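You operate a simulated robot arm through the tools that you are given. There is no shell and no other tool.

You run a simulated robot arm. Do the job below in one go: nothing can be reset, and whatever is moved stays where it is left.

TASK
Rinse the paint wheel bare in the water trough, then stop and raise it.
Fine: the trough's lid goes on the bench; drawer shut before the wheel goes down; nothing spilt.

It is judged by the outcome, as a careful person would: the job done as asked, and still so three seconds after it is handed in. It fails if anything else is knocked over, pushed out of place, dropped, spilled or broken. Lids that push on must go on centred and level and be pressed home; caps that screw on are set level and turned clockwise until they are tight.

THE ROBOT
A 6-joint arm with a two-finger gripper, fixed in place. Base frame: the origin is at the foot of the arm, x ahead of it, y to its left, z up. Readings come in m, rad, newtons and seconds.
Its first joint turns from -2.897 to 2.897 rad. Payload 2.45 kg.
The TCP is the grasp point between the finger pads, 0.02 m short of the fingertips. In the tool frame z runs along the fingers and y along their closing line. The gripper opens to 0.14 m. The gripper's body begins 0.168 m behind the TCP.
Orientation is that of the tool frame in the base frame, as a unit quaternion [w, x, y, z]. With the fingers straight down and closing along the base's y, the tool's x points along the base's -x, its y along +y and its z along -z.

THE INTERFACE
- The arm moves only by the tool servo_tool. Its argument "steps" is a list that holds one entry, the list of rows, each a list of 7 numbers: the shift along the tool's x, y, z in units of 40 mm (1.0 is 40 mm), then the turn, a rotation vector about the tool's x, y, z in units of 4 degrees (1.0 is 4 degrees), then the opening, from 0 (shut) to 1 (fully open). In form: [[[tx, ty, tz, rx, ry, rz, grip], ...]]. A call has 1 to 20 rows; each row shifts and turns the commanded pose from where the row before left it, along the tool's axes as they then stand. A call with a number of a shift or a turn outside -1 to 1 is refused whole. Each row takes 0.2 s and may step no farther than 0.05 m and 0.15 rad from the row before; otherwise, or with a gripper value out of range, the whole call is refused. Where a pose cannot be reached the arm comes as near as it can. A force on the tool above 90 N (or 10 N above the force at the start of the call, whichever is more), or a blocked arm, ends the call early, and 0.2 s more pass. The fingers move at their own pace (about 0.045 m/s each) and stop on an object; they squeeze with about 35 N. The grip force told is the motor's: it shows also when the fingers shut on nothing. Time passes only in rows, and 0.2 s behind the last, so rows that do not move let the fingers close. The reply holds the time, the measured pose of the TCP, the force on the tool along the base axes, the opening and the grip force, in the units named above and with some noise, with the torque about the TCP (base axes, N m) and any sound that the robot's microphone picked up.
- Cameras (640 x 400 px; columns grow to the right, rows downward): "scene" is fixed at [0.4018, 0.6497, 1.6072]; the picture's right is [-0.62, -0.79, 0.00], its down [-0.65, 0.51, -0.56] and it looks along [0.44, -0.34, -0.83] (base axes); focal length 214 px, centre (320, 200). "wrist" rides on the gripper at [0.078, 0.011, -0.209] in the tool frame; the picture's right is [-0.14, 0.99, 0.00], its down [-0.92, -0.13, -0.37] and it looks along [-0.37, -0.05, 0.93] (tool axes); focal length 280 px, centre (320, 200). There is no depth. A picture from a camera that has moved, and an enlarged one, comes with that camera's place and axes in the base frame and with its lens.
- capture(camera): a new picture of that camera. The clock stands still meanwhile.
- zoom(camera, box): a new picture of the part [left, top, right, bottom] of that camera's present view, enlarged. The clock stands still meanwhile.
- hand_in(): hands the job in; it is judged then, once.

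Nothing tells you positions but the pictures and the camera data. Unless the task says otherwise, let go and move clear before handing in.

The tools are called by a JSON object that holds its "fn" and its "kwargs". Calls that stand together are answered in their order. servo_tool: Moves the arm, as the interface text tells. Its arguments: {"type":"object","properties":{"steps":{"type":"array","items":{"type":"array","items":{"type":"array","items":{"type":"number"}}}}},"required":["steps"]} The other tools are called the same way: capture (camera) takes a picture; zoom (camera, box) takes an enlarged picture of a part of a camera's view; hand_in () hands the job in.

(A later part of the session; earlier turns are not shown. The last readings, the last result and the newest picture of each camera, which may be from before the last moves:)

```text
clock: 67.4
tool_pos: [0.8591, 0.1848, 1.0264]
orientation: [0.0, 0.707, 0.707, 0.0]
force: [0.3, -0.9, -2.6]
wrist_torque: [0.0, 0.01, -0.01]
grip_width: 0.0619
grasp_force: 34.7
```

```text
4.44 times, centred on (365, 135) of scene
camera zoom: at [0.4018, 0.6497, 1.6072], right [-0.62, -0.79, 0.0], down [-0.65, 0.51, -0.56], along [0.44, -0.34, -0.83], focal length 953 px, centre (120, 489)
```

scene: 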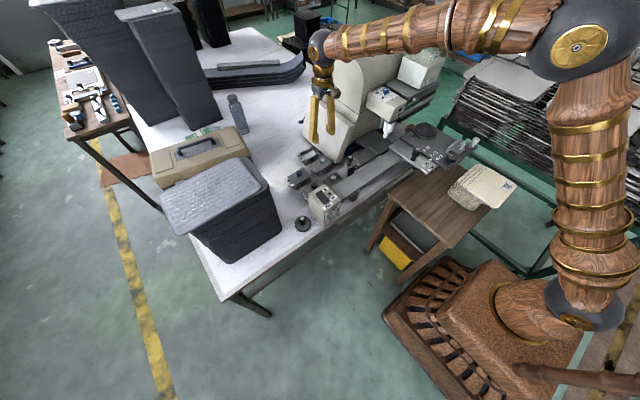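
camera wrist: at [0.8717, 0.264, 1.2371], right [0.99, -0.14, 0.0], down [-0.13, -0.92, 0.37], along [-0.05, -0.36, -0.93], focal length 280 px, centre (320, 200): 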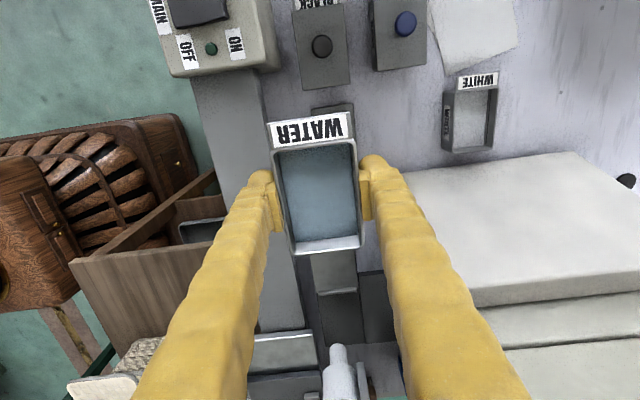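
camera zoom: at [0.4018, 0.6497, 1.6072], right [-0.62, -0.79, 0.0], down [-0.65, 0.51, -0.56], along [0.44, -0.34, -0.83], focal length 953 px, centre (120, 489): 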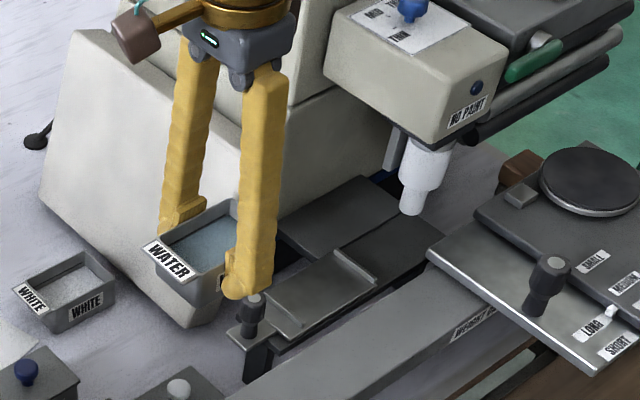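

The spindle tip is at about (0.85, -0.08, 0.945), so the trough rim will pass beneath it when the drawer slides. I'll now carry the trough sideways to above the tray.

{"fn": "servo_tool", "kwargs": {"steps": [[[-0.05, 0, 0, 0, 0, 0, 0.3], [-0.12, 0, 0, 0, 0, 0, 0.3], [-0.2, 0, 0, 0, 0, 0, 0.3], [-0.28, 0, 0, 0, 0, 0, 0.3], [-0.309, 0, 0, 0, 0, 0, 0.3], [-0.309, 0, 0, 0, 0, 0, 0.3], [-0.309, 0, 0, 0, 0, 0, 0.3], [-0.309, 0, 0, 0, 0, 0, 0.3], [-0.309, 0, 0, 0, 0, 0, 0.3], [-0.309, 0, 0, 0, 0, 0, 0.3], [-0.309, 0, 0, 0, 0, 0, 0.3], [-0.309, 0, 0, 0, 0, 0, 0.3], [-0.309, 0, 0, 0, 0, 0, 0.3], [-0.28, 0, 0, 0, 0, 0, 0.3], [-0.2, 0, 0, 0, 0, 0, 0.3], [-0.12, 0, 0, 0, 0, 0, 0.3], [-0.05, 0, 0, 0, 0, 0, 0.3], [0, 0, 0, 0, 0, 0, 0.3]]]}}

{"fn": "capture", "kwargs": {"camera": "wrist"}}

{"fn": "zoom", "kwargs": {"camera": "scene", "box": [320, 80, 430, 180]}}

```text
clock: 71.2
tool_pos: [0.8603, 0.0231, 1.0275]
orientation: [-0.001, 0.708, 0.706, 0.001]
force: [0.0, -0.1, -1.8]
wrist_torque: [0.03, 0.0, 0.02]
grip_width: 0.0619
grasp_force: 34.8
```

```text
taken
camera wrist: at [0.8717, 0.1002, 1.2374], right [0.99, -0.14, 0.0], down [-0.13, -0.92, 0.37], along [-0.05, -0.36, -0.93], focal length 280 px, centre (320, 200)
```

wrist: 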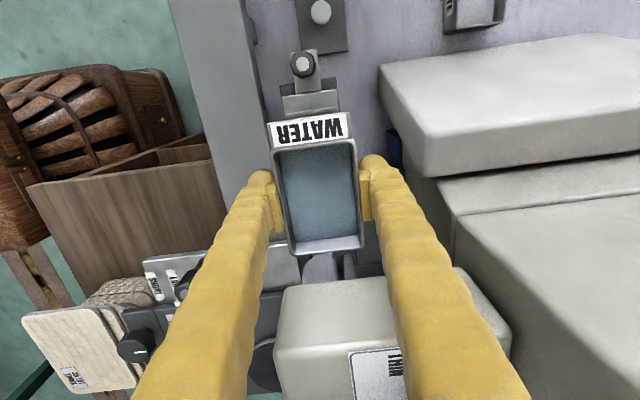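

```text
4.00 times, centred on (375, 130) of scene
camera zoom: at [0.4018, 0.6497, 1.6072], right [-0.62, -0.79, 0.0], down [-0.65, 0.51, -0.56], along [0.44, -0.34, -0.83], focal length 858 px, centre (100, 480)
```

zoom: 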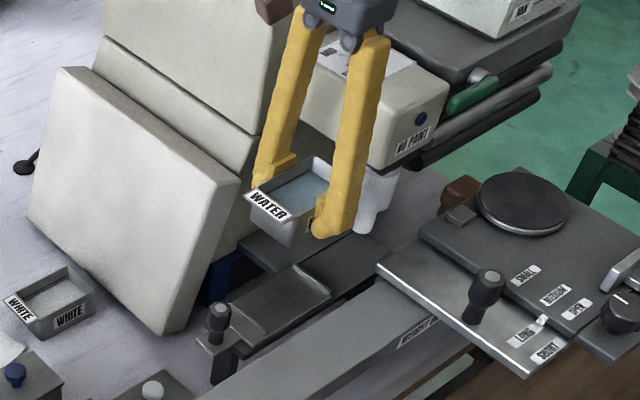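

The tray's +y edge and knob confirm the tray centre near (0.8575, 0.0215). I'll lower the trough smoothly to about a centimetre above the tray and check it sits between the lips.

{"fn": "servo_tool", "kwargs": {"steps": [[[0, -0.02, 0.05, 0, 0, 0, 0.3], [0, -0.02, 0.12, 0, 0, 0, 0.3], [0, -0.02, 0.2, 0, 0, 0, 0.3], [0, -0.01, 0.27, 0, 0, 0, 0.3], [0, 0, 0.3, 0, 0, 0, 0.3], [0, 0, 0.3, 0, 0, 0, 0.3], [0, 0, 0.3, 0, 0, 0, 0.3], [0, 0, 0.3, 0, 0, 0, 0.3], [0, 0, 0.25, 0, 0, 0, 0.3], [0, 0, 0.2, 0, 0, 0, 0.3], [0, 0, 0.12, 0, 0, 0, 0.3], [0, 0, 0.08, 0, 0, 0, 0.3], [0, 0, 0.04, 0, 0, 0, 0.3], [0, 0, 0, 0, 0, 0, 0.3]]]}}

{"fn": "capture", "kwargs": {"camera": "wrist"}}

{"fn": "zoom", "kwargs": {"camera": "scene", "box": [330, 110, 410, 180]}}

```text
clock: 74.2
tool_pos: [0.8586, 0.0215, 0.9277]
orientation: [0.001, 0.707, 0.707, 0.0]
force: [-0.9, 0.5, -2.8]
wrist_torque: [-0.01, -0.03, 0.0]
grip_width: 0.062
grasp_force: 34.9
```

```text
taken
camera wrist: at [0.8698, 0.1003, 1.1363], right [0.99, -0.14, 0.0], down [-0.13, -0.92, 0.37], along [-0.05, -0.36, -0.93], focal length 280 px, centre (320, 200)
```

wrist: 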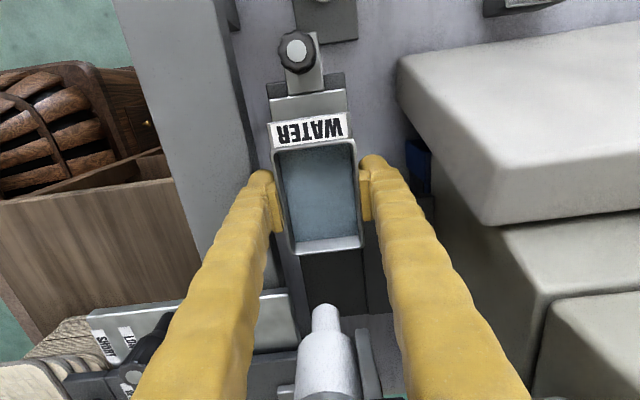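

```text
5.71 times, centred on (370, 145) of scene
camera zoom: at [0.4018, 0.6497, 1.6072], right [-0.62, -0.79, 0.0], down [-0.65, 0.51, -0.56], along [0.44, -0.34, -0.83], focal length 1226 px, centre (34, 514)
```

zoom: 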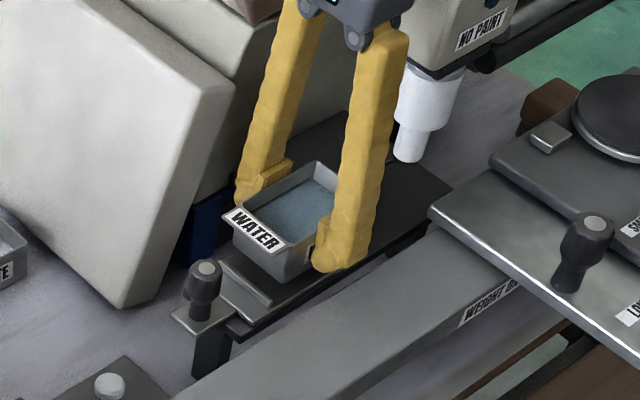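

{"fn": "zoom", "kwargs": {"camera": "wrist", "box": [250, 60, 380, 290]}}

{"fn": "zoom", "kwargs": {"camera": "scene", "box": [350, 130, 395, 170]}}

```text
1.74 times, centred on (315, 175) of wrist
camera zoom: at [0.8698, 0.1003, 1.1363], right [0.99, -0.14, 0.0], down [-0.13, -0.92, 0.37], along [-0.05, -0.36, -0.93], focal length 488 px, centre (329, 244)
```

zoom: 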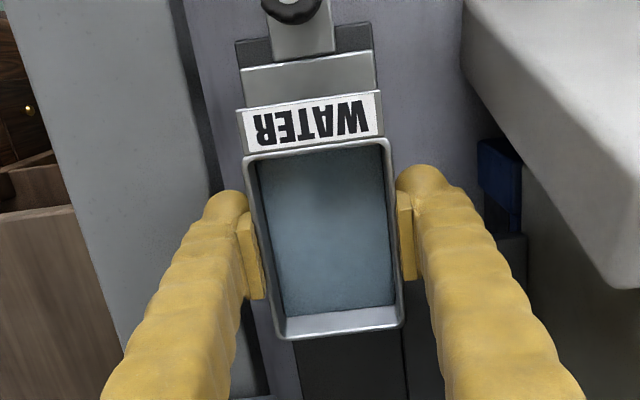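

```text
10.00 times, centred on (372, 150) of scene
camera zoom: at [0.4018, 0.6497, 1.6072], right [-0.62, -0.79, 0.0], down [-0.65, 0.51, -0.56], along [0.44, -0.34, -0.83], focal length 2145 px, centre (-205, 700)
```

zoom: 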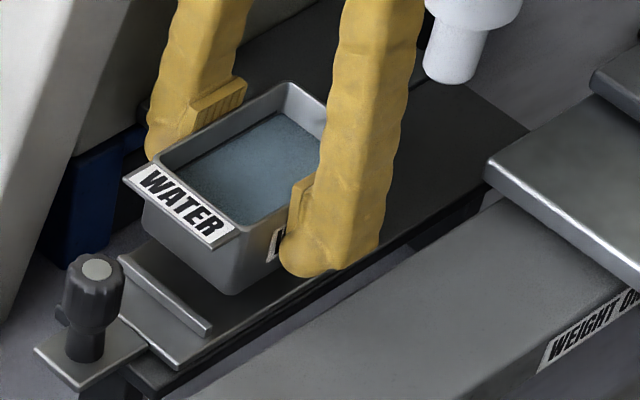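

The trough sits over the gap between the lips, about 2 mm off in x. I'll correct that and lower in small steps until it touches.

{"fn": "servo_tool", "kwargs": {"steps": [[[0.02, -0.05, 0.06, 0, 0, 0, 0.3], [0, 0, 0.08, 0, 0, 0, 0.3], [0, 0, 0.08, 0, 0, 0, 0.3], [0, 0, 0.08, 0, 0, 0, 0.3], [0, 0, 0.06, 0, 0, 0, 0.3], [0, 0, 0, 0, 0, 0, 0.3]]]}}

{"fn": "zoom", "kwargs": {"camera": "scene", "box": [350, 130, 395, 170]}}

{"fn": "zoom", "kwargs": {"camera": "wrist", "box": [250, 60, 380, 290]}}

```text
clock: 75.6
tool_pos: [0.8562, 0.0226, 0.9107]
orientation: [0.0, 0.707, 0.707, 0.0]
force: [0.0, 0.5, -3.1]
wrist_torque: [0.01, -0.01, -0.01]
grip_width: 0.0616
grasp_force: 35.5
```

```text
10.00 times, centred on (372, 150) of scene
camera zoom: at [0.4018, 0.6497, 1.6072], right [-0.62, -0.79, 0.0], down [-0.65, 0.51, -0.56], along [0.44, -0.34, -0.83], focal length 2145 px, centre (-205, 700)
```

zoom: 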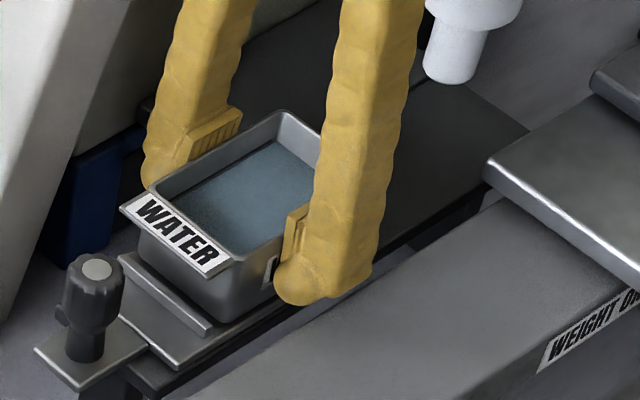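

```text
1.74 times, centred on (315, 175) of wrist
camera zoom: at [0.8678, 0.1018, 1.1212], right [0.99, -0.14, 0.0], down [-0.13, -0.92, 0.37], along [-0.05, -0.36, -0.93], focal length 488 px, centre (329, 244)
```

zoom: 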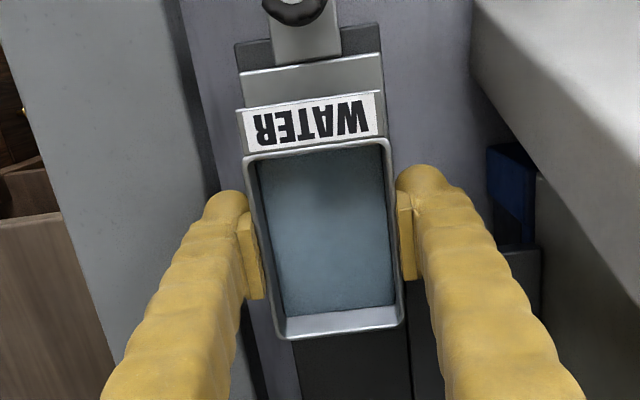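

{"fn": "zoom", "kwargs": {"camera": "scene", "box": [350, 148, 375, 168]}}

```text
16.00 times, centred on (362, 158) of scene
camera zoom: at [0.4018, 0.6497, 1.6072], right [-0.62, -0.79, 0.0], down [-0.65, 0.51, -0.56], along [0.44, -0.34, -0.83], focal length 3432 px, centre (-360, 872)
```

zoom: 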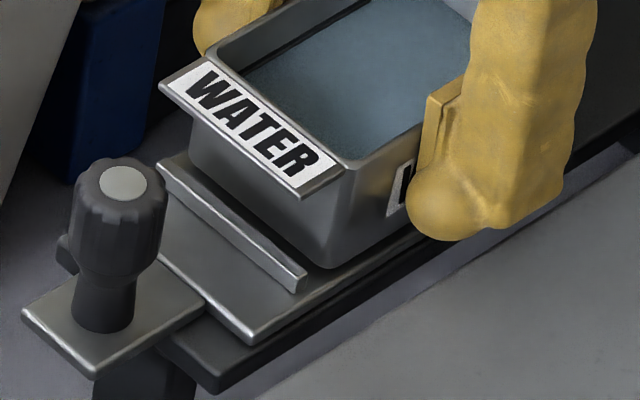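

The trough bottom is inside the lip with a small gap. I'll continue down in fine steps until the weight transfers.

{"fn": "servo_tool", "kwargs": {"steps": [[[0, 0, 0.03, 0, 0, 0, 0.3], [0, 0, 0.03, 0, 0, 0, 0.3], [0, 0, 0, 0, 0, 0, 0.3]]]}}

{"fn": "servo_tool", "kwargs": {"steps": [[[0, 0, 0.025, 0, 0, 0, 0.3], [0, 0, 0.025, 0, 0, 0, 0.3], [0, 0, 0, 0, 0, 0, 0.3]]]}}

```text
clock: 76.4
tool_pos: [0.8561, 0.0233, 0.9095]
orientation: [0.0, 0.707, 0.707, 0.0]
force: [-1.3, -0.5, 2.2]
wrist_torque: [0.22, 0.05, 0.06]
grip_width: 0.0616
grasp_force: 34.7
```

```text
clock: 77.2
tool_pos: [0.8557, 0.023, 0.9093]
orientation: [0.0, 0.707, 0.707, 0.001]
force: [-5.8, -0.6, 36.3]
wrist_torque: [-0.53, 0.16, -0.07]
grip_width: 0.062
grasp_force: 34.9
```

Contact made (36 N). I'll ease off the pressure, then open the fingers just enough to clear.

{"fn": "servo_tool", "kwargs": {"steps": [[[0, 0, -0.045, 0, 0, 0, 0.3], [0, 0, 0, 0, 0, 0, 0.3], [0, 0, 0, 0, 0, 0, 0.46], [0, 0, 0, 0, 0, 0, 0.5], [0, 0, 0, 0, 0, 0, 0.54], [0, 0, 0, 0, 0, 0, 0.56], [0, 0, 0, 0, 0, 0, 0.56]]]}}

{"fn": "zoom", "kwargs": {"camera": "scene", "box": [345, 130, 395, 170]}}

{"fn": "zoom", "kwargs": {"camera": "wrist", "box": [250, 60, 380, 290]}}

```text
clock: 78.8
tool_pos: [0.8553, 0.0233, 0.9092]
orientation: [0.0, 0.708, 0.707, 0.0]
force: [0.0, 0.1, -0.1]
wrist_torque: [-0.02, 0.0, -0.01]
grip_width: 0.0783
grasp_force: 0.1
```

```text
10.00 times, centred on (370, 150) of scene
camera zoom: at [0.4018, 0.6497, 1.6072], right [-0.62, -0.79, 0.0], down [-0.65, 0.51, -0.56], along [0.44, -0.34, -0.83], focal length 2145 px, centre (-180, 700)
```

zoom: 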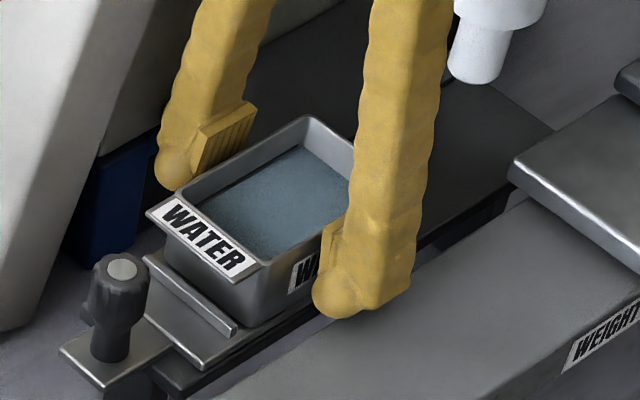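

```text
1.74 times, centred on (315, 175) of wrist
camera zoom: at [0.8672, 0.1018, 1.1188], right [0.99, -0.14, 0.0], down [-0.13, -0.92, 0.37], along [-0.05, -0.36, -0.93], focal length 488 px, centre (329, 244)
```

zoom: 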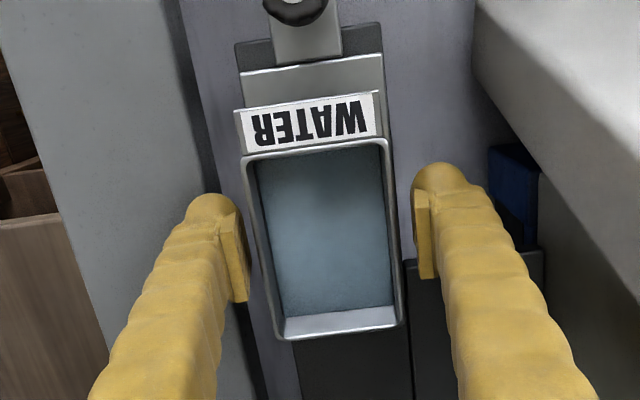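

The trough rests in the tray between the lips with water undisturbed. I'll rise straight up and move over the drawer knob.

{"fn": "servo_tool", "kwargs": {"steps": [[[0, 0, -0.2, 0, 0, 0, 0.56], [0, 0, -0.5, 0, 0, 0, 0.56], [0, 0, -0.9, 0, 0, 0, 0.56], [0, 0, -0.9, 0, 0, 0, 0.56], [0, 0, -0.9, 0, 0, 0, 0.56], [0.86, 0, 0, 0, 0, 0, 0.5], [0.86, 0, 0, 0, 0, 0, 0.45], [0.86, 0, 0, 0, 0, 0, 0.45], [0, 0, 0, 0, 0, 0, 0.45]]]}}

{"fn": "capture", "kwargs": {"camera": "wrist"}}

{"fn": "zoom", "kwargs": {"camera": "wrist", "box": [250, 90, 400, 290]}}

```text
clock: 80.8
tool_pos: [0.8545, 0.1294, 1.0452]
orientation: [0.0, 0.707, 0.707, 0.0]
force: [0.5, -0.1, -0.5]
wrist_torque: [-0.02, 0.01, 0.01]
grip_width: 0.063
grasp_force: 0.0
```

```text
taken
camera wrist: at [0.8662, 0.2074, 1.2541], right [0.99, -0.14, 0.0], down [-0.13, -0.92, 0.37], along [-0.05, -0.36, -0.93], focal length 280 px, centre (320, 200)
```

wrist: 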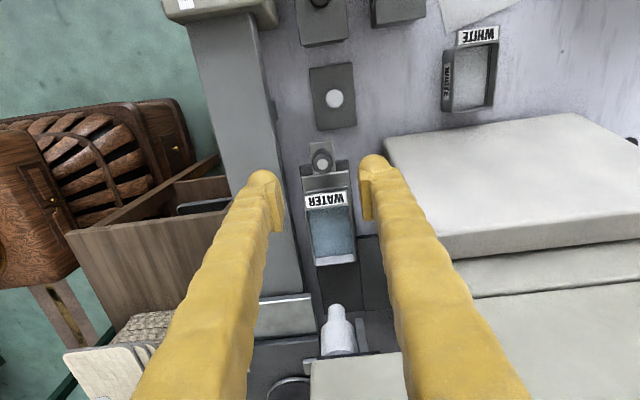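

```text
2.00 times, centred on (325, 190) of wrist
camera zoom: at [0.8662, 0.2074, 1.2541], right [0.99, -0.14, 0.0], down [-0.13, -0.92, 0.37], along [-0.05, -0.36, -0.93], focal length 561 px, centre (310, 220)
```

zoom: 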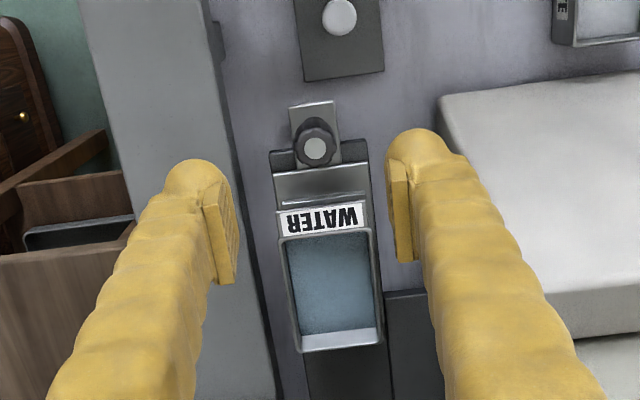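

The trough sits squarely between the lips. The drawer knob is near (0.8575, 0.1255) with its top around 0.93. I'll come down around it.

{"fn": "servo_tool", "kwargs": {"steps": [[[-0.09, 0.05, 0.8, 0, 0, 0, 0.45], [0, 0, 0.8, 0, 0, 0, 0.45], [0, 0, 0.7, 0, 0, 0, 0.45], [0, 0, 0.5, 0, 0, 0, 0.45], [0, 0, 0.2, 0, 0, 0, 0.45], [0, 0, 0, 0, 0, 0, 0.45]]]}}

{"fn": "capture", "kwargs": {"camera": "wrist"}}

{"fn": "zoom", "kwargs": {"camera": "scene", "box": [330, 125, 390, 175]}}

```text
clock: 82.2
tool_pos: [0.8579, 0.1228, 0.9265]
orientation: [0.0, 0.707, 0.707, 0.0]
force: [-0.5, 0.0, 1.3]
wrist_torque: [0.01, -0.02, -0.03]
grip_width: 0.0626
grasp_force: 0.0
```

```text
taken
camera wrist: at [0.869, 0.2018, 1.1351], right [0.99, -0.14, 0.0], down [-0.13, -0.92, 0.37], along [-0.05, -0.36, -0.93], focal length 280 px, centre (320, 200)
```

wrist: 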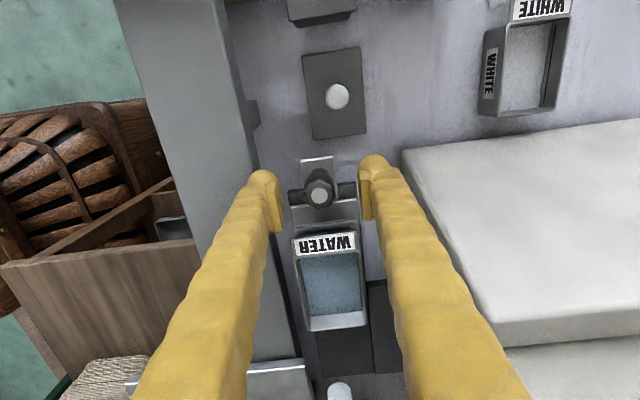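

```text
8.00 times, centred on (360, 150) of scene
camera zoom: at [0.4018, 0.6497, 1.6072], right [-0.62, -0.79, 0.0], down [-0.65, 0.51, -0.56], along [0.44, -0.34, -0.83], focal length 1716 px, centre (0, 600)
```

zoom: 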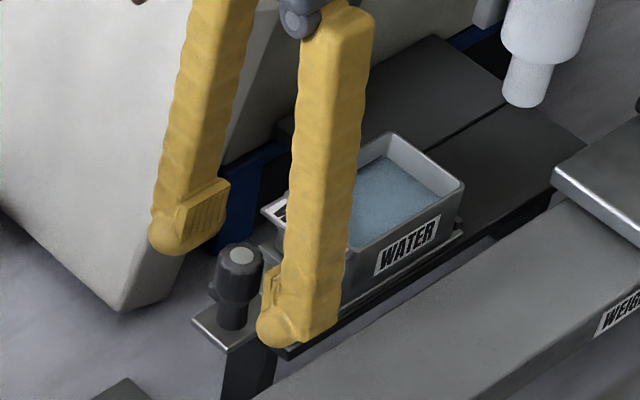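

The knob is exactly between the fingers. I'll lower 12 mm and close on it.

{"fn": "servo_tool", "kwargs": {"steps": [[[0, 0, 0.15, 0, 0, 0, 0.45], [0, 0, 0.15, 0, 0, 0, 0.45], [0, 0, 0, 0, 0, 0, 0.3], [0, 0, 0, 0, 0, 0, 0.2], [0, 0, 0, 0, 0, 0, 0.1], [0, 0, 0, 0, 0, 0, 0.1], [0, 0, 0, 0, 0, 0, 0.1]]]}}

{"fn": "zoom", "kwargs": {"camera": "scene", "box": [330, 125, 390, 175]}}

{"fn": "zoom", "kwargs": {"camera": "wrist", "box": [240, 130, 400, 340]}}

```text
clock: 83.8
tool_pos: [0.8577, 0.1217, 0.9126]
orientation: [0.0, 0.707, 0.707, 0.001]
force: [5.9, -0.5, -3.6]
wrist_torque: [0.01, 0.02, 0.0]
grip_width: 0.022
grasp_force: 45.0
```

```text
8.00 times, centred on (360, 150) of scene
camera zoom: at [0.4018, 0.6497, 1.6072], right [-0.62, -0.79, 0.0], down [-0.65, 0.51, -0.56], along [0.44, -0.34, -0.83], focal length 1716 px, centre (0, 600)
```

zoom: 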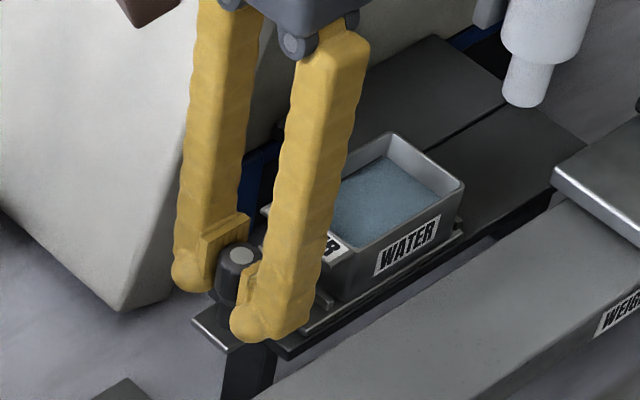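

```text
1.90 times, centred on (320, 235) of wrist
camera zoom: at [0.8686, 0.2009, 1.1227], right [0.99, -0.14, 0.0], down [-0.13, -0.92, 0.37], along [-0.05, -0.36, -0.93], focal length 534 px, centre (320, 133)
```

zoom: 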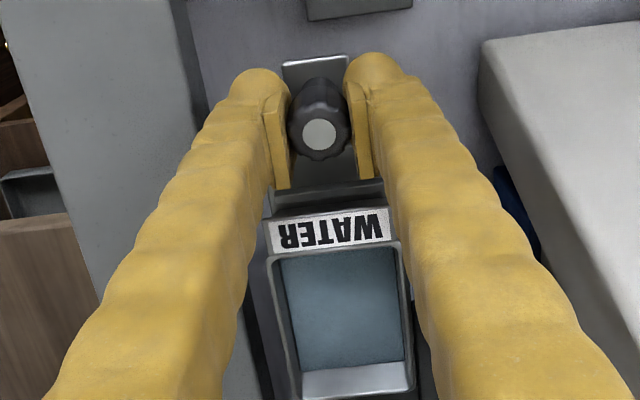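

The drawer knob is gripped. I'll slide the drawer slowly toward -y and watch the forces so the water stays calm.

{"fn": "servo_tool", "kwargs": {"steps": [[[-0.03, 0, 0, 0, 0, 0, 0.1], [-0.06, 0, 0, 0, 0, 0, 0.1], [-0.1, 0, 0, 0, 0, 0, 0.1], [-0.14, 0, 0, 0, 0, 0, 0.1], [-0.17, 0, 0, 0, 0, 0, 0.1], [-0.17, 0, 0, 0, 0, 0, 0.1], [-0.17, 0, 0, 0, 0, 0, 0.1], [-0.17, 0, 0, 0, 0, 0, 0.1], [-0.17, 0, 0, 0, 0, 0, 0.1], [-0.17, 0, 0, 0, 0, 0, 0.1], [-0.14, 0, 0, 0, 0, 0, 0.1], [-0.1, 0, 0, 0, 0, 0, 0.1], [-0.06, 0, 0, 0, 0, 0, 0.1], [-0.03, 0, 0, 0, 0, 0, 0.1], [0, 0, 0, 0, 0, 0, 0.1]]]}}

{"fn": "zoom", "kwargs": {"camera": "scene", "box": [340, 110, 420, 175]}}

{"fn": "capture", "kwargs": {"camera": "wrist"}}

```text
clock: 87.0
tool_pos: [0.8578, 0.0552, 0.913]
orientation: [-0.001, 0.707, 0.707, -0.001]
force: [-43.1, -0.4, -48.1]
wrist_torque: [-0.11, 0.05, 0.08]
grip_width: 0.022
grasp_force: 45.0
```

```text
6.15 times, centred on (380, 142) of scene
camera zoom: at [0.4018, 0.6497, 1.6072], right [-0.62, -0.79, 0.0], down [-0.65, 0.51, -0.56], along [0.44, -0.34, -0.83], focal length 1320 px, centre (-49, 554)
```

zoom: 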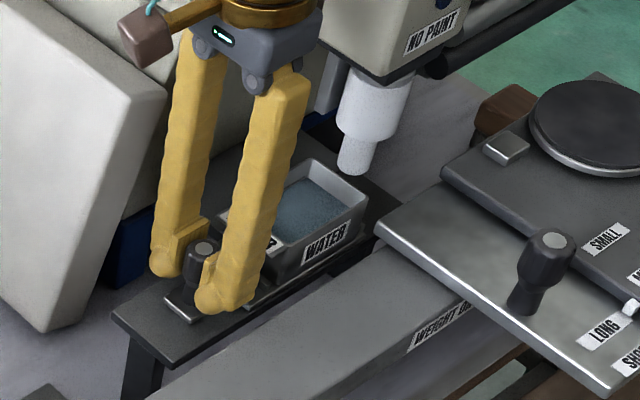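

```text
taken
camera wrist: at [0.8696, 0.1342, 1.1224], right [0.99, -0.14, 0.0], down [-0.13, -0.92, 0.37], along [-0.05, -0.36, -0.93], focal length 280 px, centre (320, 200)
```

wrist: 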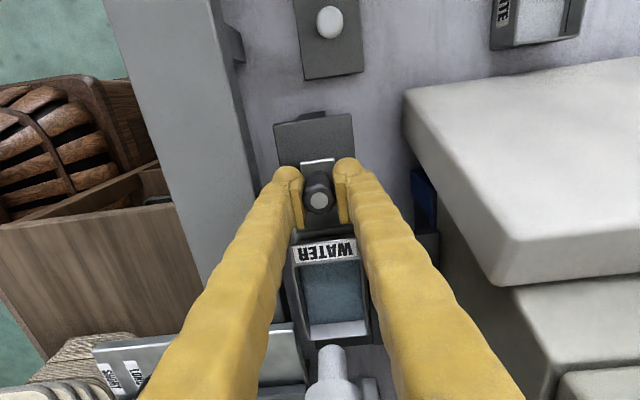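

The drawer slides well, but side and vertical loads have built up on the knob. I'll relieve those by shifting the commanded pose slightly, then check.

{"fn": "servo_tool", "kwargs": {"steps": [[[0, -0.03, 0.03, 0, 0, 0, 0.1], [0, 0, 0, 0, 0, 0, 0.1]]]}}

```text
clock: 87.6
tool_pos: [0.8563, 0.0558, 0.9134]
orientation: [0.0, 0.707, 0.707, 0.0]
force: [-24.8, -0.3, -41.2]
wrist_torque: [-0.13, -0.05, 0.07]
grip_width: 0.0217
grasp_force: 44.9
```

{"fn": "servo_tool", "kwargs": {"steps": [[[0, -0.03, 0.05, 0, 0, 0, 0.1], [0, 0, 0, 0, 0, 0, 0.1]]]}}

```text
clock: 88.2
tool_pos: [0.8564, 0.0553, 0.9128]
orientation: [0.003, 0.707, 0.707, 0.002]
force: [-8.5, -0.1, 2.1]
wrist_torque: [-0.03, 0.01, 0.01]
grip_width: 0.022
grasp_force: 45.3
```

Loads are relieved. I'll continue the slide slowly toward the closed stop.

{"fn": "servo_tool", "kwargs": {"steps": [[[-0.04, -0.005, 0.005, 0, 0, 0, 0.1], [-0.08, -0.005, 0.005, 0, 0, 0, 0.1], [-0.1, -0.005, 0.005, 0, 0, 0, 0.1], [-0.1, 0, 0, 0, 0, 0, 0.1], [-0.1, 0, 0, 0, 0, 0, 0.1], [-0.1, 0, 0, 0, 0, 0, 0.1], [-0.08, 0, 0, 0, 0, 0, 0.1], [-0.05, 0, 0, 0, 0, 0, 0.1], [0, 0, 0, 0, 0, 0, 0.1]]]}}

{"fn": "zoom", "kwargs": {"camera": "scene", "box": [340, 110, 420, 175]}}

{"fn": "capture", "kwargs": {"camera": "wrist"}}

```text
clock: 90.2
tool_pos: [0.8574, 0.0284, 0.91]
orientation: [0.002, 0.707, 0.707, 0.002]
force: [58.7, -0.8, 35.0]
wrist_torque: [0.1, -0.42, -0.11]
grip_width: 0.0215
grasp_force: 45.3
```

```text
6.15 times, centred on (380, 142) of scene
camera zoom: at [0.4018, 0.6497, 1.6072], right [-0.62, -0.79, 0.0], down [-0.65, 0.51, -0.56], along [0.44, -0.34, -0.83], focal length 1320 px, centre (-49, 554)
```

zoom: 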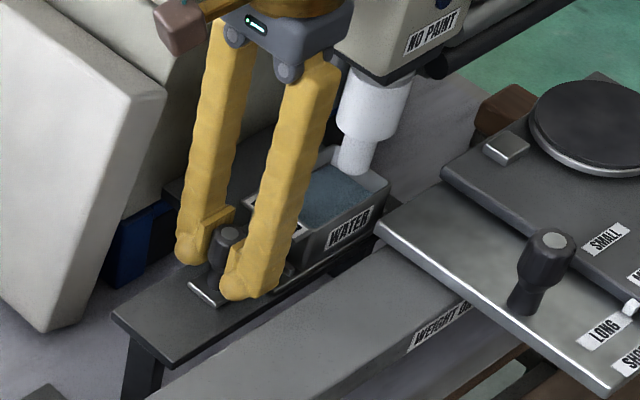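

```text
taken
camera wrist: at [0.8675, 0.1076, 1.12], right [0.99, -0.14, 0.0], down [-0.13, -0.92, 0.37], along [-0.05, -0.36, -0.93], focal length 280 px, centre (320, 200)
```

wrist: 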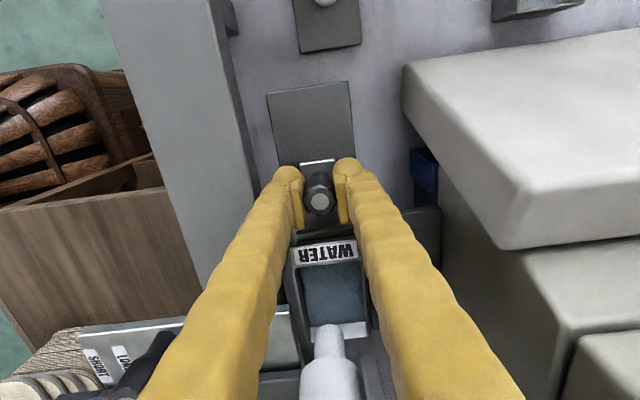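

{"fn": "servo_tool", "kwargs": {"steps": [[[0, 0.04, -0.03, 0, 0, 0, 0.1], [0, 0, 0, 0, 0, 0, 0.1]]]}}

```text
clock: 90.8
tool_pos: [0.8573, 0.03, 0.9107]
orientation: [0.0, 0.707, 0.707, -0.001]
force: [38.2, 0.1, 33.7]
wrist_torque: [0.04, -0.25, -0.1]
grip_width: 0.0213
grasp_force: 45.0
```

{"fn": "servo_tool", "kwargs": {"steps": [[[0, 0.05, -0.05, 0, 0, 0, 0.1], [0, 0, 0, 0, 0, 0, 0.1]]]}}

```text
clock: 91.4
tool_pos: [0.8572, 0.0287, 0.9113]
orientation: [-0.001, 0.707, 0.707, -0.001]
force: [15.3, 0.5, -8.2]
wrist_torque: [0.06, 0.01, -0.03]
grip_width: 0.0212
grasp_force: 44.7
```

{"fn": "servo_tool", "kwargs": {"steps": [[[-0.05, 0.02, 0, 0, 0, 0, 0.1], [-0.06, 0.01, 0, 0, 0, 0, 0.1], [-0.06, 0, 0, 0, 0, 0, 0.1], [-0.05, 0, 0, 0, 0, 0, 0.1], [0, 0, 0, 0, 0, 0, 0.1]]]}}

{"fn": "zoom", "kwargs": {"camera": "scene", "box": [340, 110, 420, 175]}}

```text
clock: 92.6
tool_pos: [0.8574, 0.0198, 0.9103]
orientation: [-0.002, 0.707, 0.707, -0.002]
force: [-44.5, 0.5, -41.1]
wrist_torque: [-0.07, -0.11, 0.09]
grip_width: 0.0213
grasp_force: 44.8
```

```text
6.15 times, centred on (380, 142) of scene
camera zoom: at [0.4018, 0.6497, 1.6072], right [-0.62, -0.79, 0.0], down [-0.65, 0.51, -0.56], along [0.44, -0.34, -0.83], focal length 1320 px, centre (-49, 554)
```

zoom: 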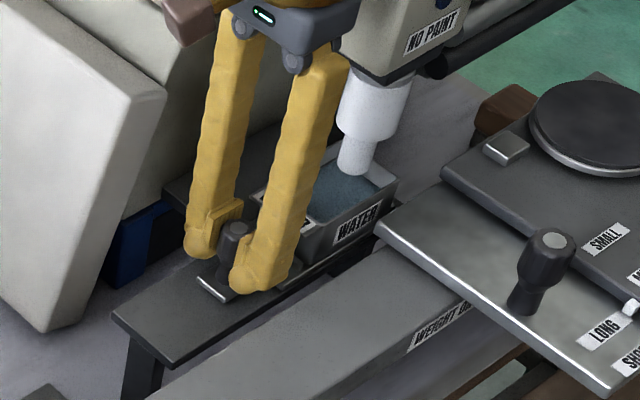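

{"fn": "servo_tool", "kwargs": {"steps": [[[0, -0.03, 0.04, 0, 0, 0, 0.1], [0, -0.02, 0.02, 0, 0, 0, 0.1], [0, 0, 0, 0, 0, 0, 0.1]]]}}

{"fn": "capture", "kwargs": {"camera": "wrist"}}

```text
clock: 93.4
tool_pos: [0.856, 0.0203, 0.9132]
orientation: [0.0, 0.707, 0.707, 0.0]
force: [-61.5, 0.2, 3.0]
wrist_torque: [0.04, 0.23, 0.09]
grip_width: 0.0216
grasp_force: 44.8
```

```text
taken
camera wrist: at [0.869, 0.0989, 1.1212], right [0.99, -0.14, 0.0], down [-0.13, -0.92, 0.37], along [-0.05, -0.36, -0.93], focal length 280 px, centre (320, 200)
```

wrist: 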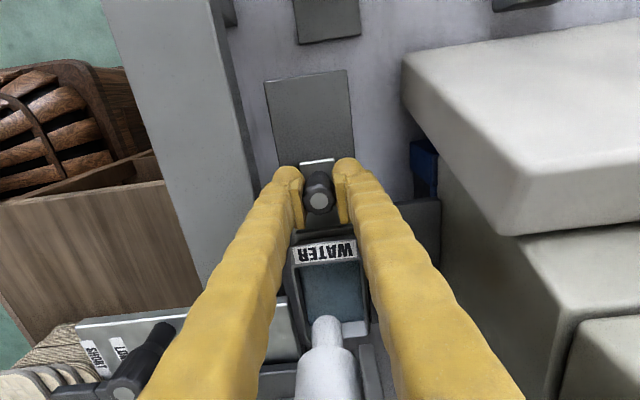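

The trough is now nearly under the spindle. I'll continue in very small steps to find the closed stop through the y-force.

{"fn": "servo_tool", "kwargs": {"steps": [[[-0.04, 0, 0, 0, 0, 0, 0.1], [0, 0, 0, 0, 0, 0, 0.1]]]}}

```text
clock: 94.0
tool_pos: [0.8562, 0.0186, 0.9117]
orientation: [0.001, 0.707, 0.707, 0.0]
force: [-55.8, 1.0, 14.3]
wrist_torque: [0.1, 0.26, 0.12]
grip_width: 0.0214
grasp_force: 44.9
```

{"fn": "servo_tool", "kwargs": {"steps": [[[-0.03, -0.06, 0, 0, 0, 0, 0.1], [0, 0, 0, 0, 0, 0, 0.1]]]}}

```text
clock: 94.6
tool_pos: [0.8565, 0.0178, 0.9111]
orientation: [0.002, 0.707, 0.707, 0.002]
force: [-12.6, 0.1, 25.0]
wrist_torque: [0.09, 0.07, 0.01]
grip_width: 0.0212
grasp_force: 44.8
```

{"fn": "servo_tool", "kwargs": {"steps": [[[-0.04, -0.01, -0.02, 0, 0, 0, 0.1], [-0.04, 0, 0, 0, 0, 0, 0.1], [0, 0, 0, 0, 0, 0, 0.1]]]}}

{"fn": "zoom", "kwargs": {"camera": "scene", "box": [340, 110, 420, 175]}}

```text
clock: 95.4
tool_pos: [0.8572, 0.0145, 0.9117]
orientation: [0.001, 0.707, 0.707, 0.001]
force: [37.4, 0.0, 11.9]
wrist_torque: [0.03, -0.19, -0.1]
grip_width: 0.0216
grasp_force: 45.0
```

```text
6.15 times, centred on (380, 142) of scene
camera zoom: at [0.4018, 0.6497, 1.6072], right [-0.62, -0.79, 0.0], down [-0.65, 0.51, -0.56], along [0.44, -0.34, -0.83], focal length 1320 px, centre (-49, 554)
```

zoom: 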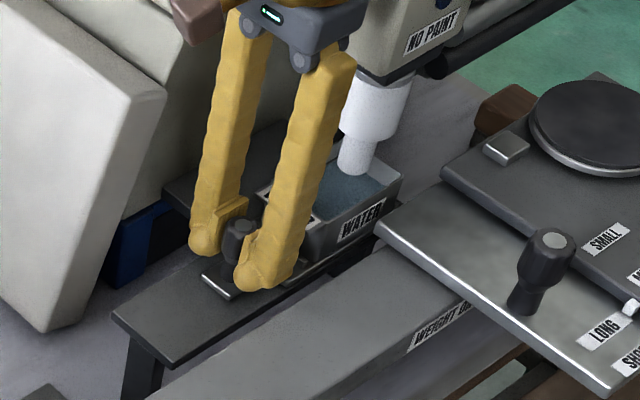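

No stop yet. I'll keep creeping the drawer in, checking forces.

{"fn": "servo_tool", "kwargs": {"steps": [[[-0.05, 0.04, 0, 0, 0, 0, 0.1], [-0.05, 0.02, 0, 0, 0, 0, 0.1], [0, 0, 0, 0, 0, 0, 0.1]]]}}

{"fn": "servo_tool", "kwargs": {"steps": [[[-0.05, 0, 0, 0, 0, 0, 0.1], [-0.05, 0, 0, 0, 0, 0, 0.1], [0, 0, 0, 0, 0, 0, 0.1]]]}}

{"fn": "zoom", "kwargs": {"camera": "scene", "box": [340, 110, 420, 175]}}

{"fn": "capture", "kwargs": {"camera": "wrist"}}

```text
clock: 96.2
tool_pos: [0.8569, 0.0112, 0.9124]
orientation: [0.001, 0.707, 0.707, 0.0]
force: [14.4, -0.8, 18.3]
wrist_torque: [0.09, -0.06, -0.08]
grip_width: 0.0213
grasp_force: 45.3
```

```text
clock: 97.0
tool_pos: [0.8576, 0.0092, 0.9107]
orientation: [-0.001, 0.707, 0.707, 0.0]
force: [3.8, 33.2, 14.8]
wrist_torque: [0.14, -0.01, 0.02]
grip_width: 0.0215
grasp_force: 45.2
```

```text
6.15 times, centred on (380, 142) of scene
camera zoom: at [0.4018, 0.6497, 1.6072], right [-0.62, -0.79, 0.0], down [-0.65, 0.51, -0.56], along [0.44, -0.34, -0.83], focal length 1320 px, centre (-49, 554)
```

zoom: 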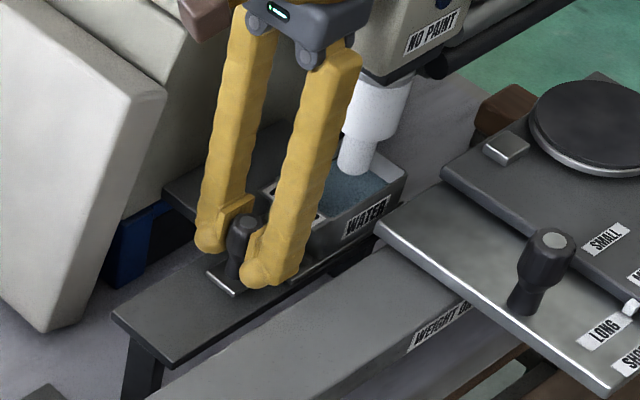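

```text
taken
camera wrist: at [0.8689, 0.0865, 1.1198], right [0.99, -0.14, 0.0], down [-0.13, -0.92, 0.37], along [-0.05, -0.36, -0.93], focal length 280 px, centre (320, 200)
```

wrist: 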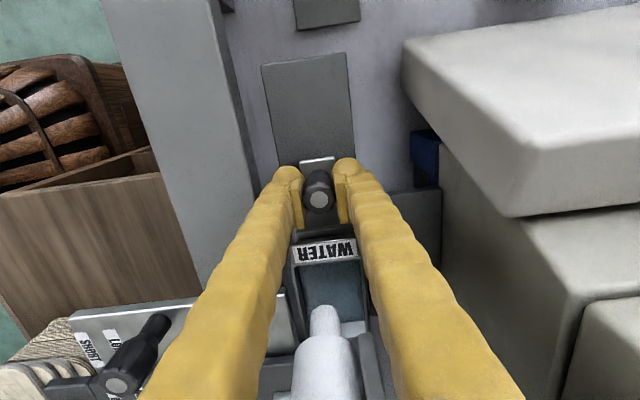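

A firm stop of 33 N in y at knob y≈0.009 and the trough hasn't shifted in the tray, so the drawer appears shut. I'll relieve the pressure, open the fingers, and rise to inspect.

{"fn": "servo_tool", "kwargs": {"steps": [[[0.045, 0, 0, 0, 0, 0, 0.1], [0, 0, 0, 0, 0, 0, 0.1], [0, 0, 0, 0, 0, 0, 0.25], [0, 0, 0, 0, 0, 0, 0.4], [0, 0, 0, 0, 0, 0, 0.45], [0, 0, -0.2, 0, 0, 0, 0.45], [0, 0, -0.6, 0, 0, 0, 0.45], [0, 0, -1, 0, 0, 0, 0.45], [0.3, 0, -1, 0, 0, 0, 0.45], [0.8, 0, -0.9, 0, 0, 0, 0.45], [0.8, 0, -0.9, 0, 0, 0, 0.45], [0, 0, 0, 0, 0, 0, 0.45]]]}}

{"fn": "capture", "kwargs": {"camera": "wrist"}}

{"fn": "zoom", "kwargs": {"camera": "scene", "box": [340, 110, 420, 175]}}

```text
clock: 99.6
tool_pos: [0.8562, 0.082, 1.0944]
orientation: [0.0, 0.707, 0.707, 0.0]
force: [-0.1, -0.8, 0.2]
wrist_torque: [0.03, -0.03, 0.03]
grip_width: 0.0629
grasp_force: 0.1
```

```text
taken
camera wrist: at [0.8686, 0.161, 1.3052], right [0.99, -0.14, 0.0], down [-0.13, -0.92, 0.37], along [-0.05, -0.36, -0.93], focal length 280 px, centre (320, 200)
```

wrist: 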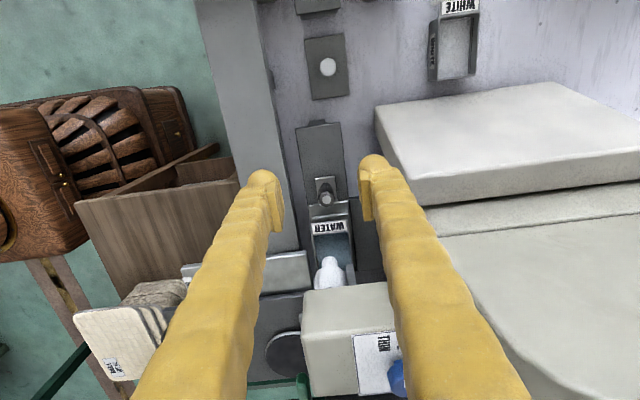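

```text
6.15 times, centred on (380, 142) of scene
camera zoom: at [0.4018, 0.6497, 1.6072], right [-0.62, -0.79, 0.0], down [-0.65, 0.51, -0.56], along [0.44, -0.34, -0.83], focal length 1320 px, centre (-49, 554)
```

zoom: 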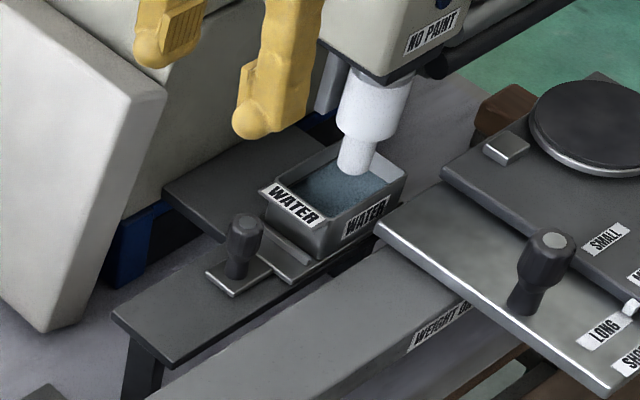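

The drawer is shut with the water trough directly beneath the white-coated wheel. Next is the UP/DOWN knob on the cabinet. I'll rise well above everything and move toward it for a close look.

{"fn": "servo_tool", "kwargs": {"steps": [[[0, 0, -0.9, 0, 0, 0, 0.6], [0, 0, -0.9, 0, 0, 0, 0.6], [0, 0, -0.9, 0, 0, 0, 0.6], [0, 0, -0.9, 0, 0, 0, 0.6], [0, 0, -0.9, 0, 0, 0, 0.6], [0, 0, -0.9, 0, 0, 0, 0.6], [0, 0, -0.9, 0, 0, 0, 0.6], [0, 0, -0.9, 0, 0, 0, 0.6], [0, 0, -0.9, 0, 0, 0, 0.6], [-0.89, 0.6, 0, 0, 0, 0, 0.6], [-0.89, 0.6, 0, 0, 0, 0, 0.6], [-0.89, 0.6, 0, 0, 0, 0, 0.6], [-0.89, 0.6, 0, 0, 0, 0, 0.6], [-0.89, 0.6, 0, 0, 0, 0, 0.6], [-0.89, 0.6, 0, 0, 0, 0, 0.6], [0, 0, 0, 0, 0, 0, 0.6]]]}}

{"fn": "capture", "kwargs": {"camera": "wrist"}}

{"fn": "capture", "kwargs": {"camera": "scene"}}

```text
clock: 103.0
tool_pos: [0.9815, -0.1249, 1.3955]
orientation: [0.002, 0.707, 0.707, 0.001]
force: [-0.4, -1.4, -0.7]
wrist_torque: [0.0, -0.03, -0.04]
grip_width: 0.084
grasp_force: 0.1
out of reach, approached as far as the arm can: row 14, 15
```

```text
taken
camera wrist: at [0.9928, -0.0463, 1.6049], right [0.99, -0.14, 0.0], down [-0.13, -0.92, 0.37], along [-0.05, -0.37, -0.93], focal length 280 px, centre (320, 200)
```

wrist: 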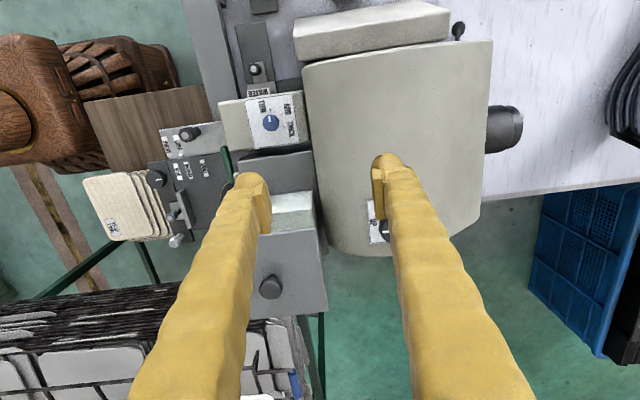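

```text
taken
```

scene: 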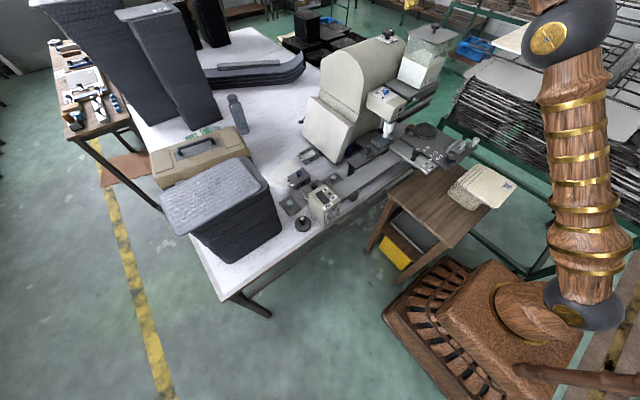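

With the tool straight down the reach ends at about 0.99 m at this height, but lower down it should extend farther. I'll descend a little (still clear of the cabinet and hopper) and try to go over the knob.

{"fn": "servo_tool", "kwargs": {"steps": [[[0, 0, 0.73, 0, 0, 0, 0.7], [0, 0, 0.73, 0, 0, 0, 0.7], [0, 0, 0.73, 0, 0, 0, 0.7], [-0.55, 0.5, 0, 0, 0, 0, 0.7], [-0.55, 0.5, 0, 0, 0, 0, 0.7], [-0.55, 0.5, 0, 0, 0, 0, 0.7], [0, 0, 0, 0, 0, 0, 0.7]]]}}

{"fn": "capture", "kwargs": {"camera": "wrist"}}

{"fn": "capture", "kwargs": {"camera": "scene"}}

```text
clock: 104.6
tool_pos: [1.0393, -0.1911, 1.3121]
orientation: [0.0, 0.707, 0.707, 0.001]
force: [-0.6, 0.0, 0.7]
wrist_torque: [0.02, 0.02, 0.01]
grip_width: 0.0981
grasp_force: 0.1
```

```text
taken
camera wrist: at [1.0505, -0.1126, 1.5216], right [0.99, -0.14, 0.0], down [-0.13, -0.92, 0.37], along [-0.05, -0.36, -0.93], focal length 280 px, centre (320, 200)
```

wrist: 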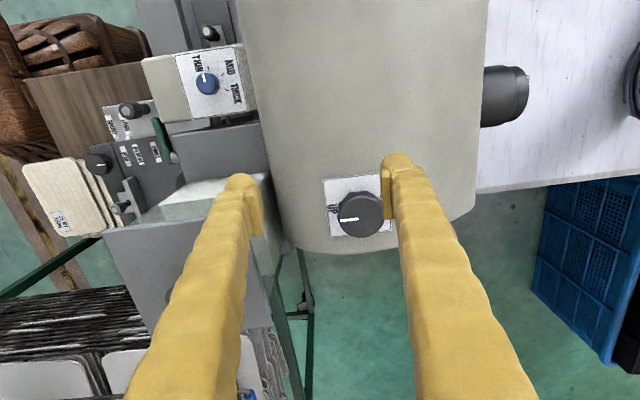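

```text
taken
```

scene: 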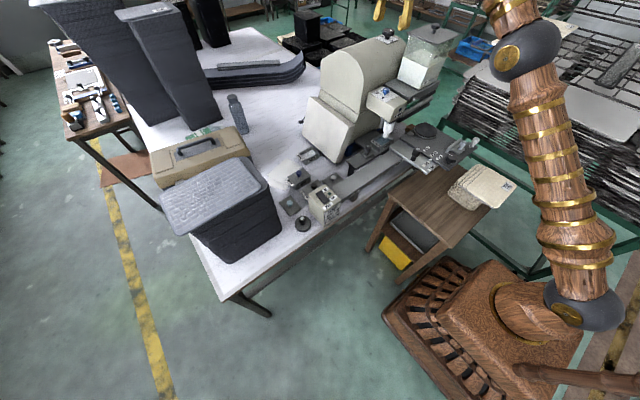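

Reach is fine at this height (radius 1.06). The knob is in view, so I'll zoom to study its sticker.

{"fn": "zoom", "kwargs": {"camera": "wrist", "box": [310, 165, 410, 255]}}

{"fn": "zoom", "kwargs": {"camera": "scene", "box": [370, 15, 410, 45]}}

```text
4.44 times, centred on (360, 210) of wrist
camera zoom: at [1.0505, -0.1126, 1.5216], right [0.99, -0.14, 0.0], down [-0.13, -0.92, 0.37], along [-0.05, -0.36, -0.93], focal length 1246 px, centre (142, 156)
```

zoom: 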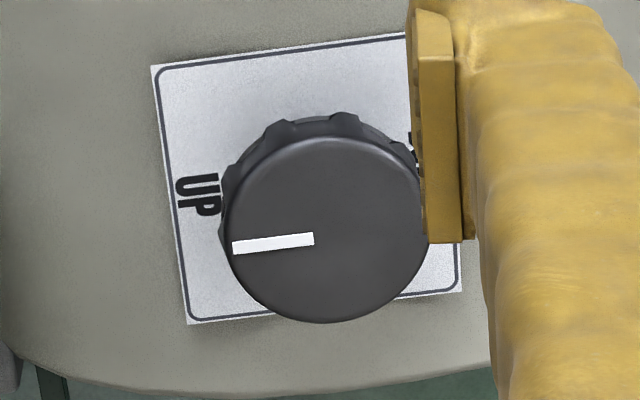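

```text
13.33 times, centred on (390, 30) of scene
camera zoom: at [0.4018, 0.6497, 1.6072], right [-0.62, -0.79, 0.0], down [-0.65, 0.51, -0.56], along [0.44, -0.34, -0.83], focal length 2860 px, centre (-613, 2467)
```

zoom: 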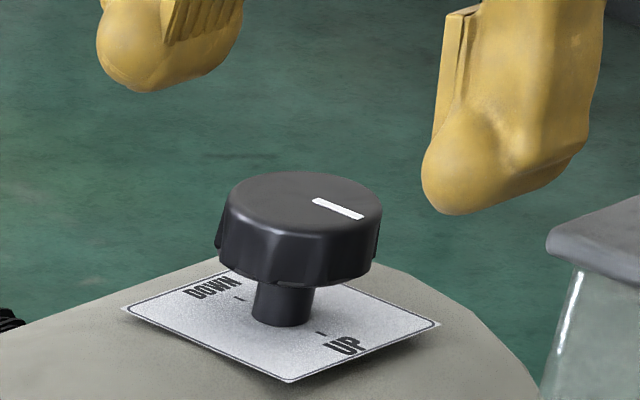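

The knob is 48 mm wide, its top centre is near (1.0765, -0.2395, 1.26), and the pointer is on UP. I'll centre above it first.

{"fn": "servo_tool", "kwargs": {"steps": [[[-0.605, 0.465, 0, 0, 0, 0, 0.7], [-0.605, 0.465, 0, 0, 0, 0, 0.7], [0, 0, 0, 0, 0, 0, 0.7]]]}}

{"fn": "capture", "kwargs": {"camera": "wrist"}}

{"fn": "zoom", "kwargs": {"camera": "scene", "box": [360, 10, 440, 60]}}

```text
clock: 105.4
tool_pos: [1.0481, -0.2328, 1.2923]
orientation: [-0.001, 0.708, 0.707, -0.001]
force: [-0.6, 0.0, -0.3]
wrist_torque: [0.02, 0.02, 0.03]
grip_width: 0.0979
grasp_force: 0.0
out of reach, approached as far as the arm can: row 1, 2
```

```text
taken
camera wrist: at [1.06, -0.1545, 1.502], right [0.99, -0.14, 0.0], down [-0.13, -0.92, 0.37], along [-0.05, -0.36, -0.93], focal length 280 px, centre (320, 200)
```

wrist: 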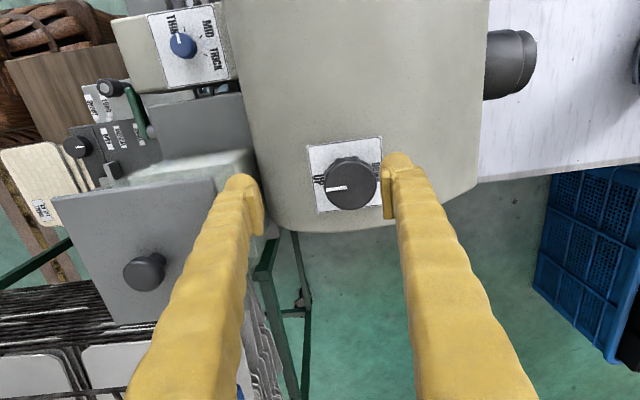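

```text
8.00 times, centred on (400, 35) of scene
camera zoom: at [0.4018, 0.6497, 1.6072], right [-0.62, -0.79, 0.0], down [-0.65, 0.51, -0.56], along [0.44, -0.34, -0.83], focal length 1716 px, centre (-320, 1520)
```

zoom: 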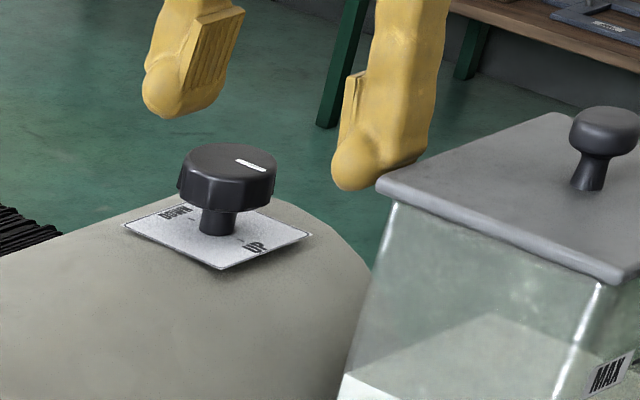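

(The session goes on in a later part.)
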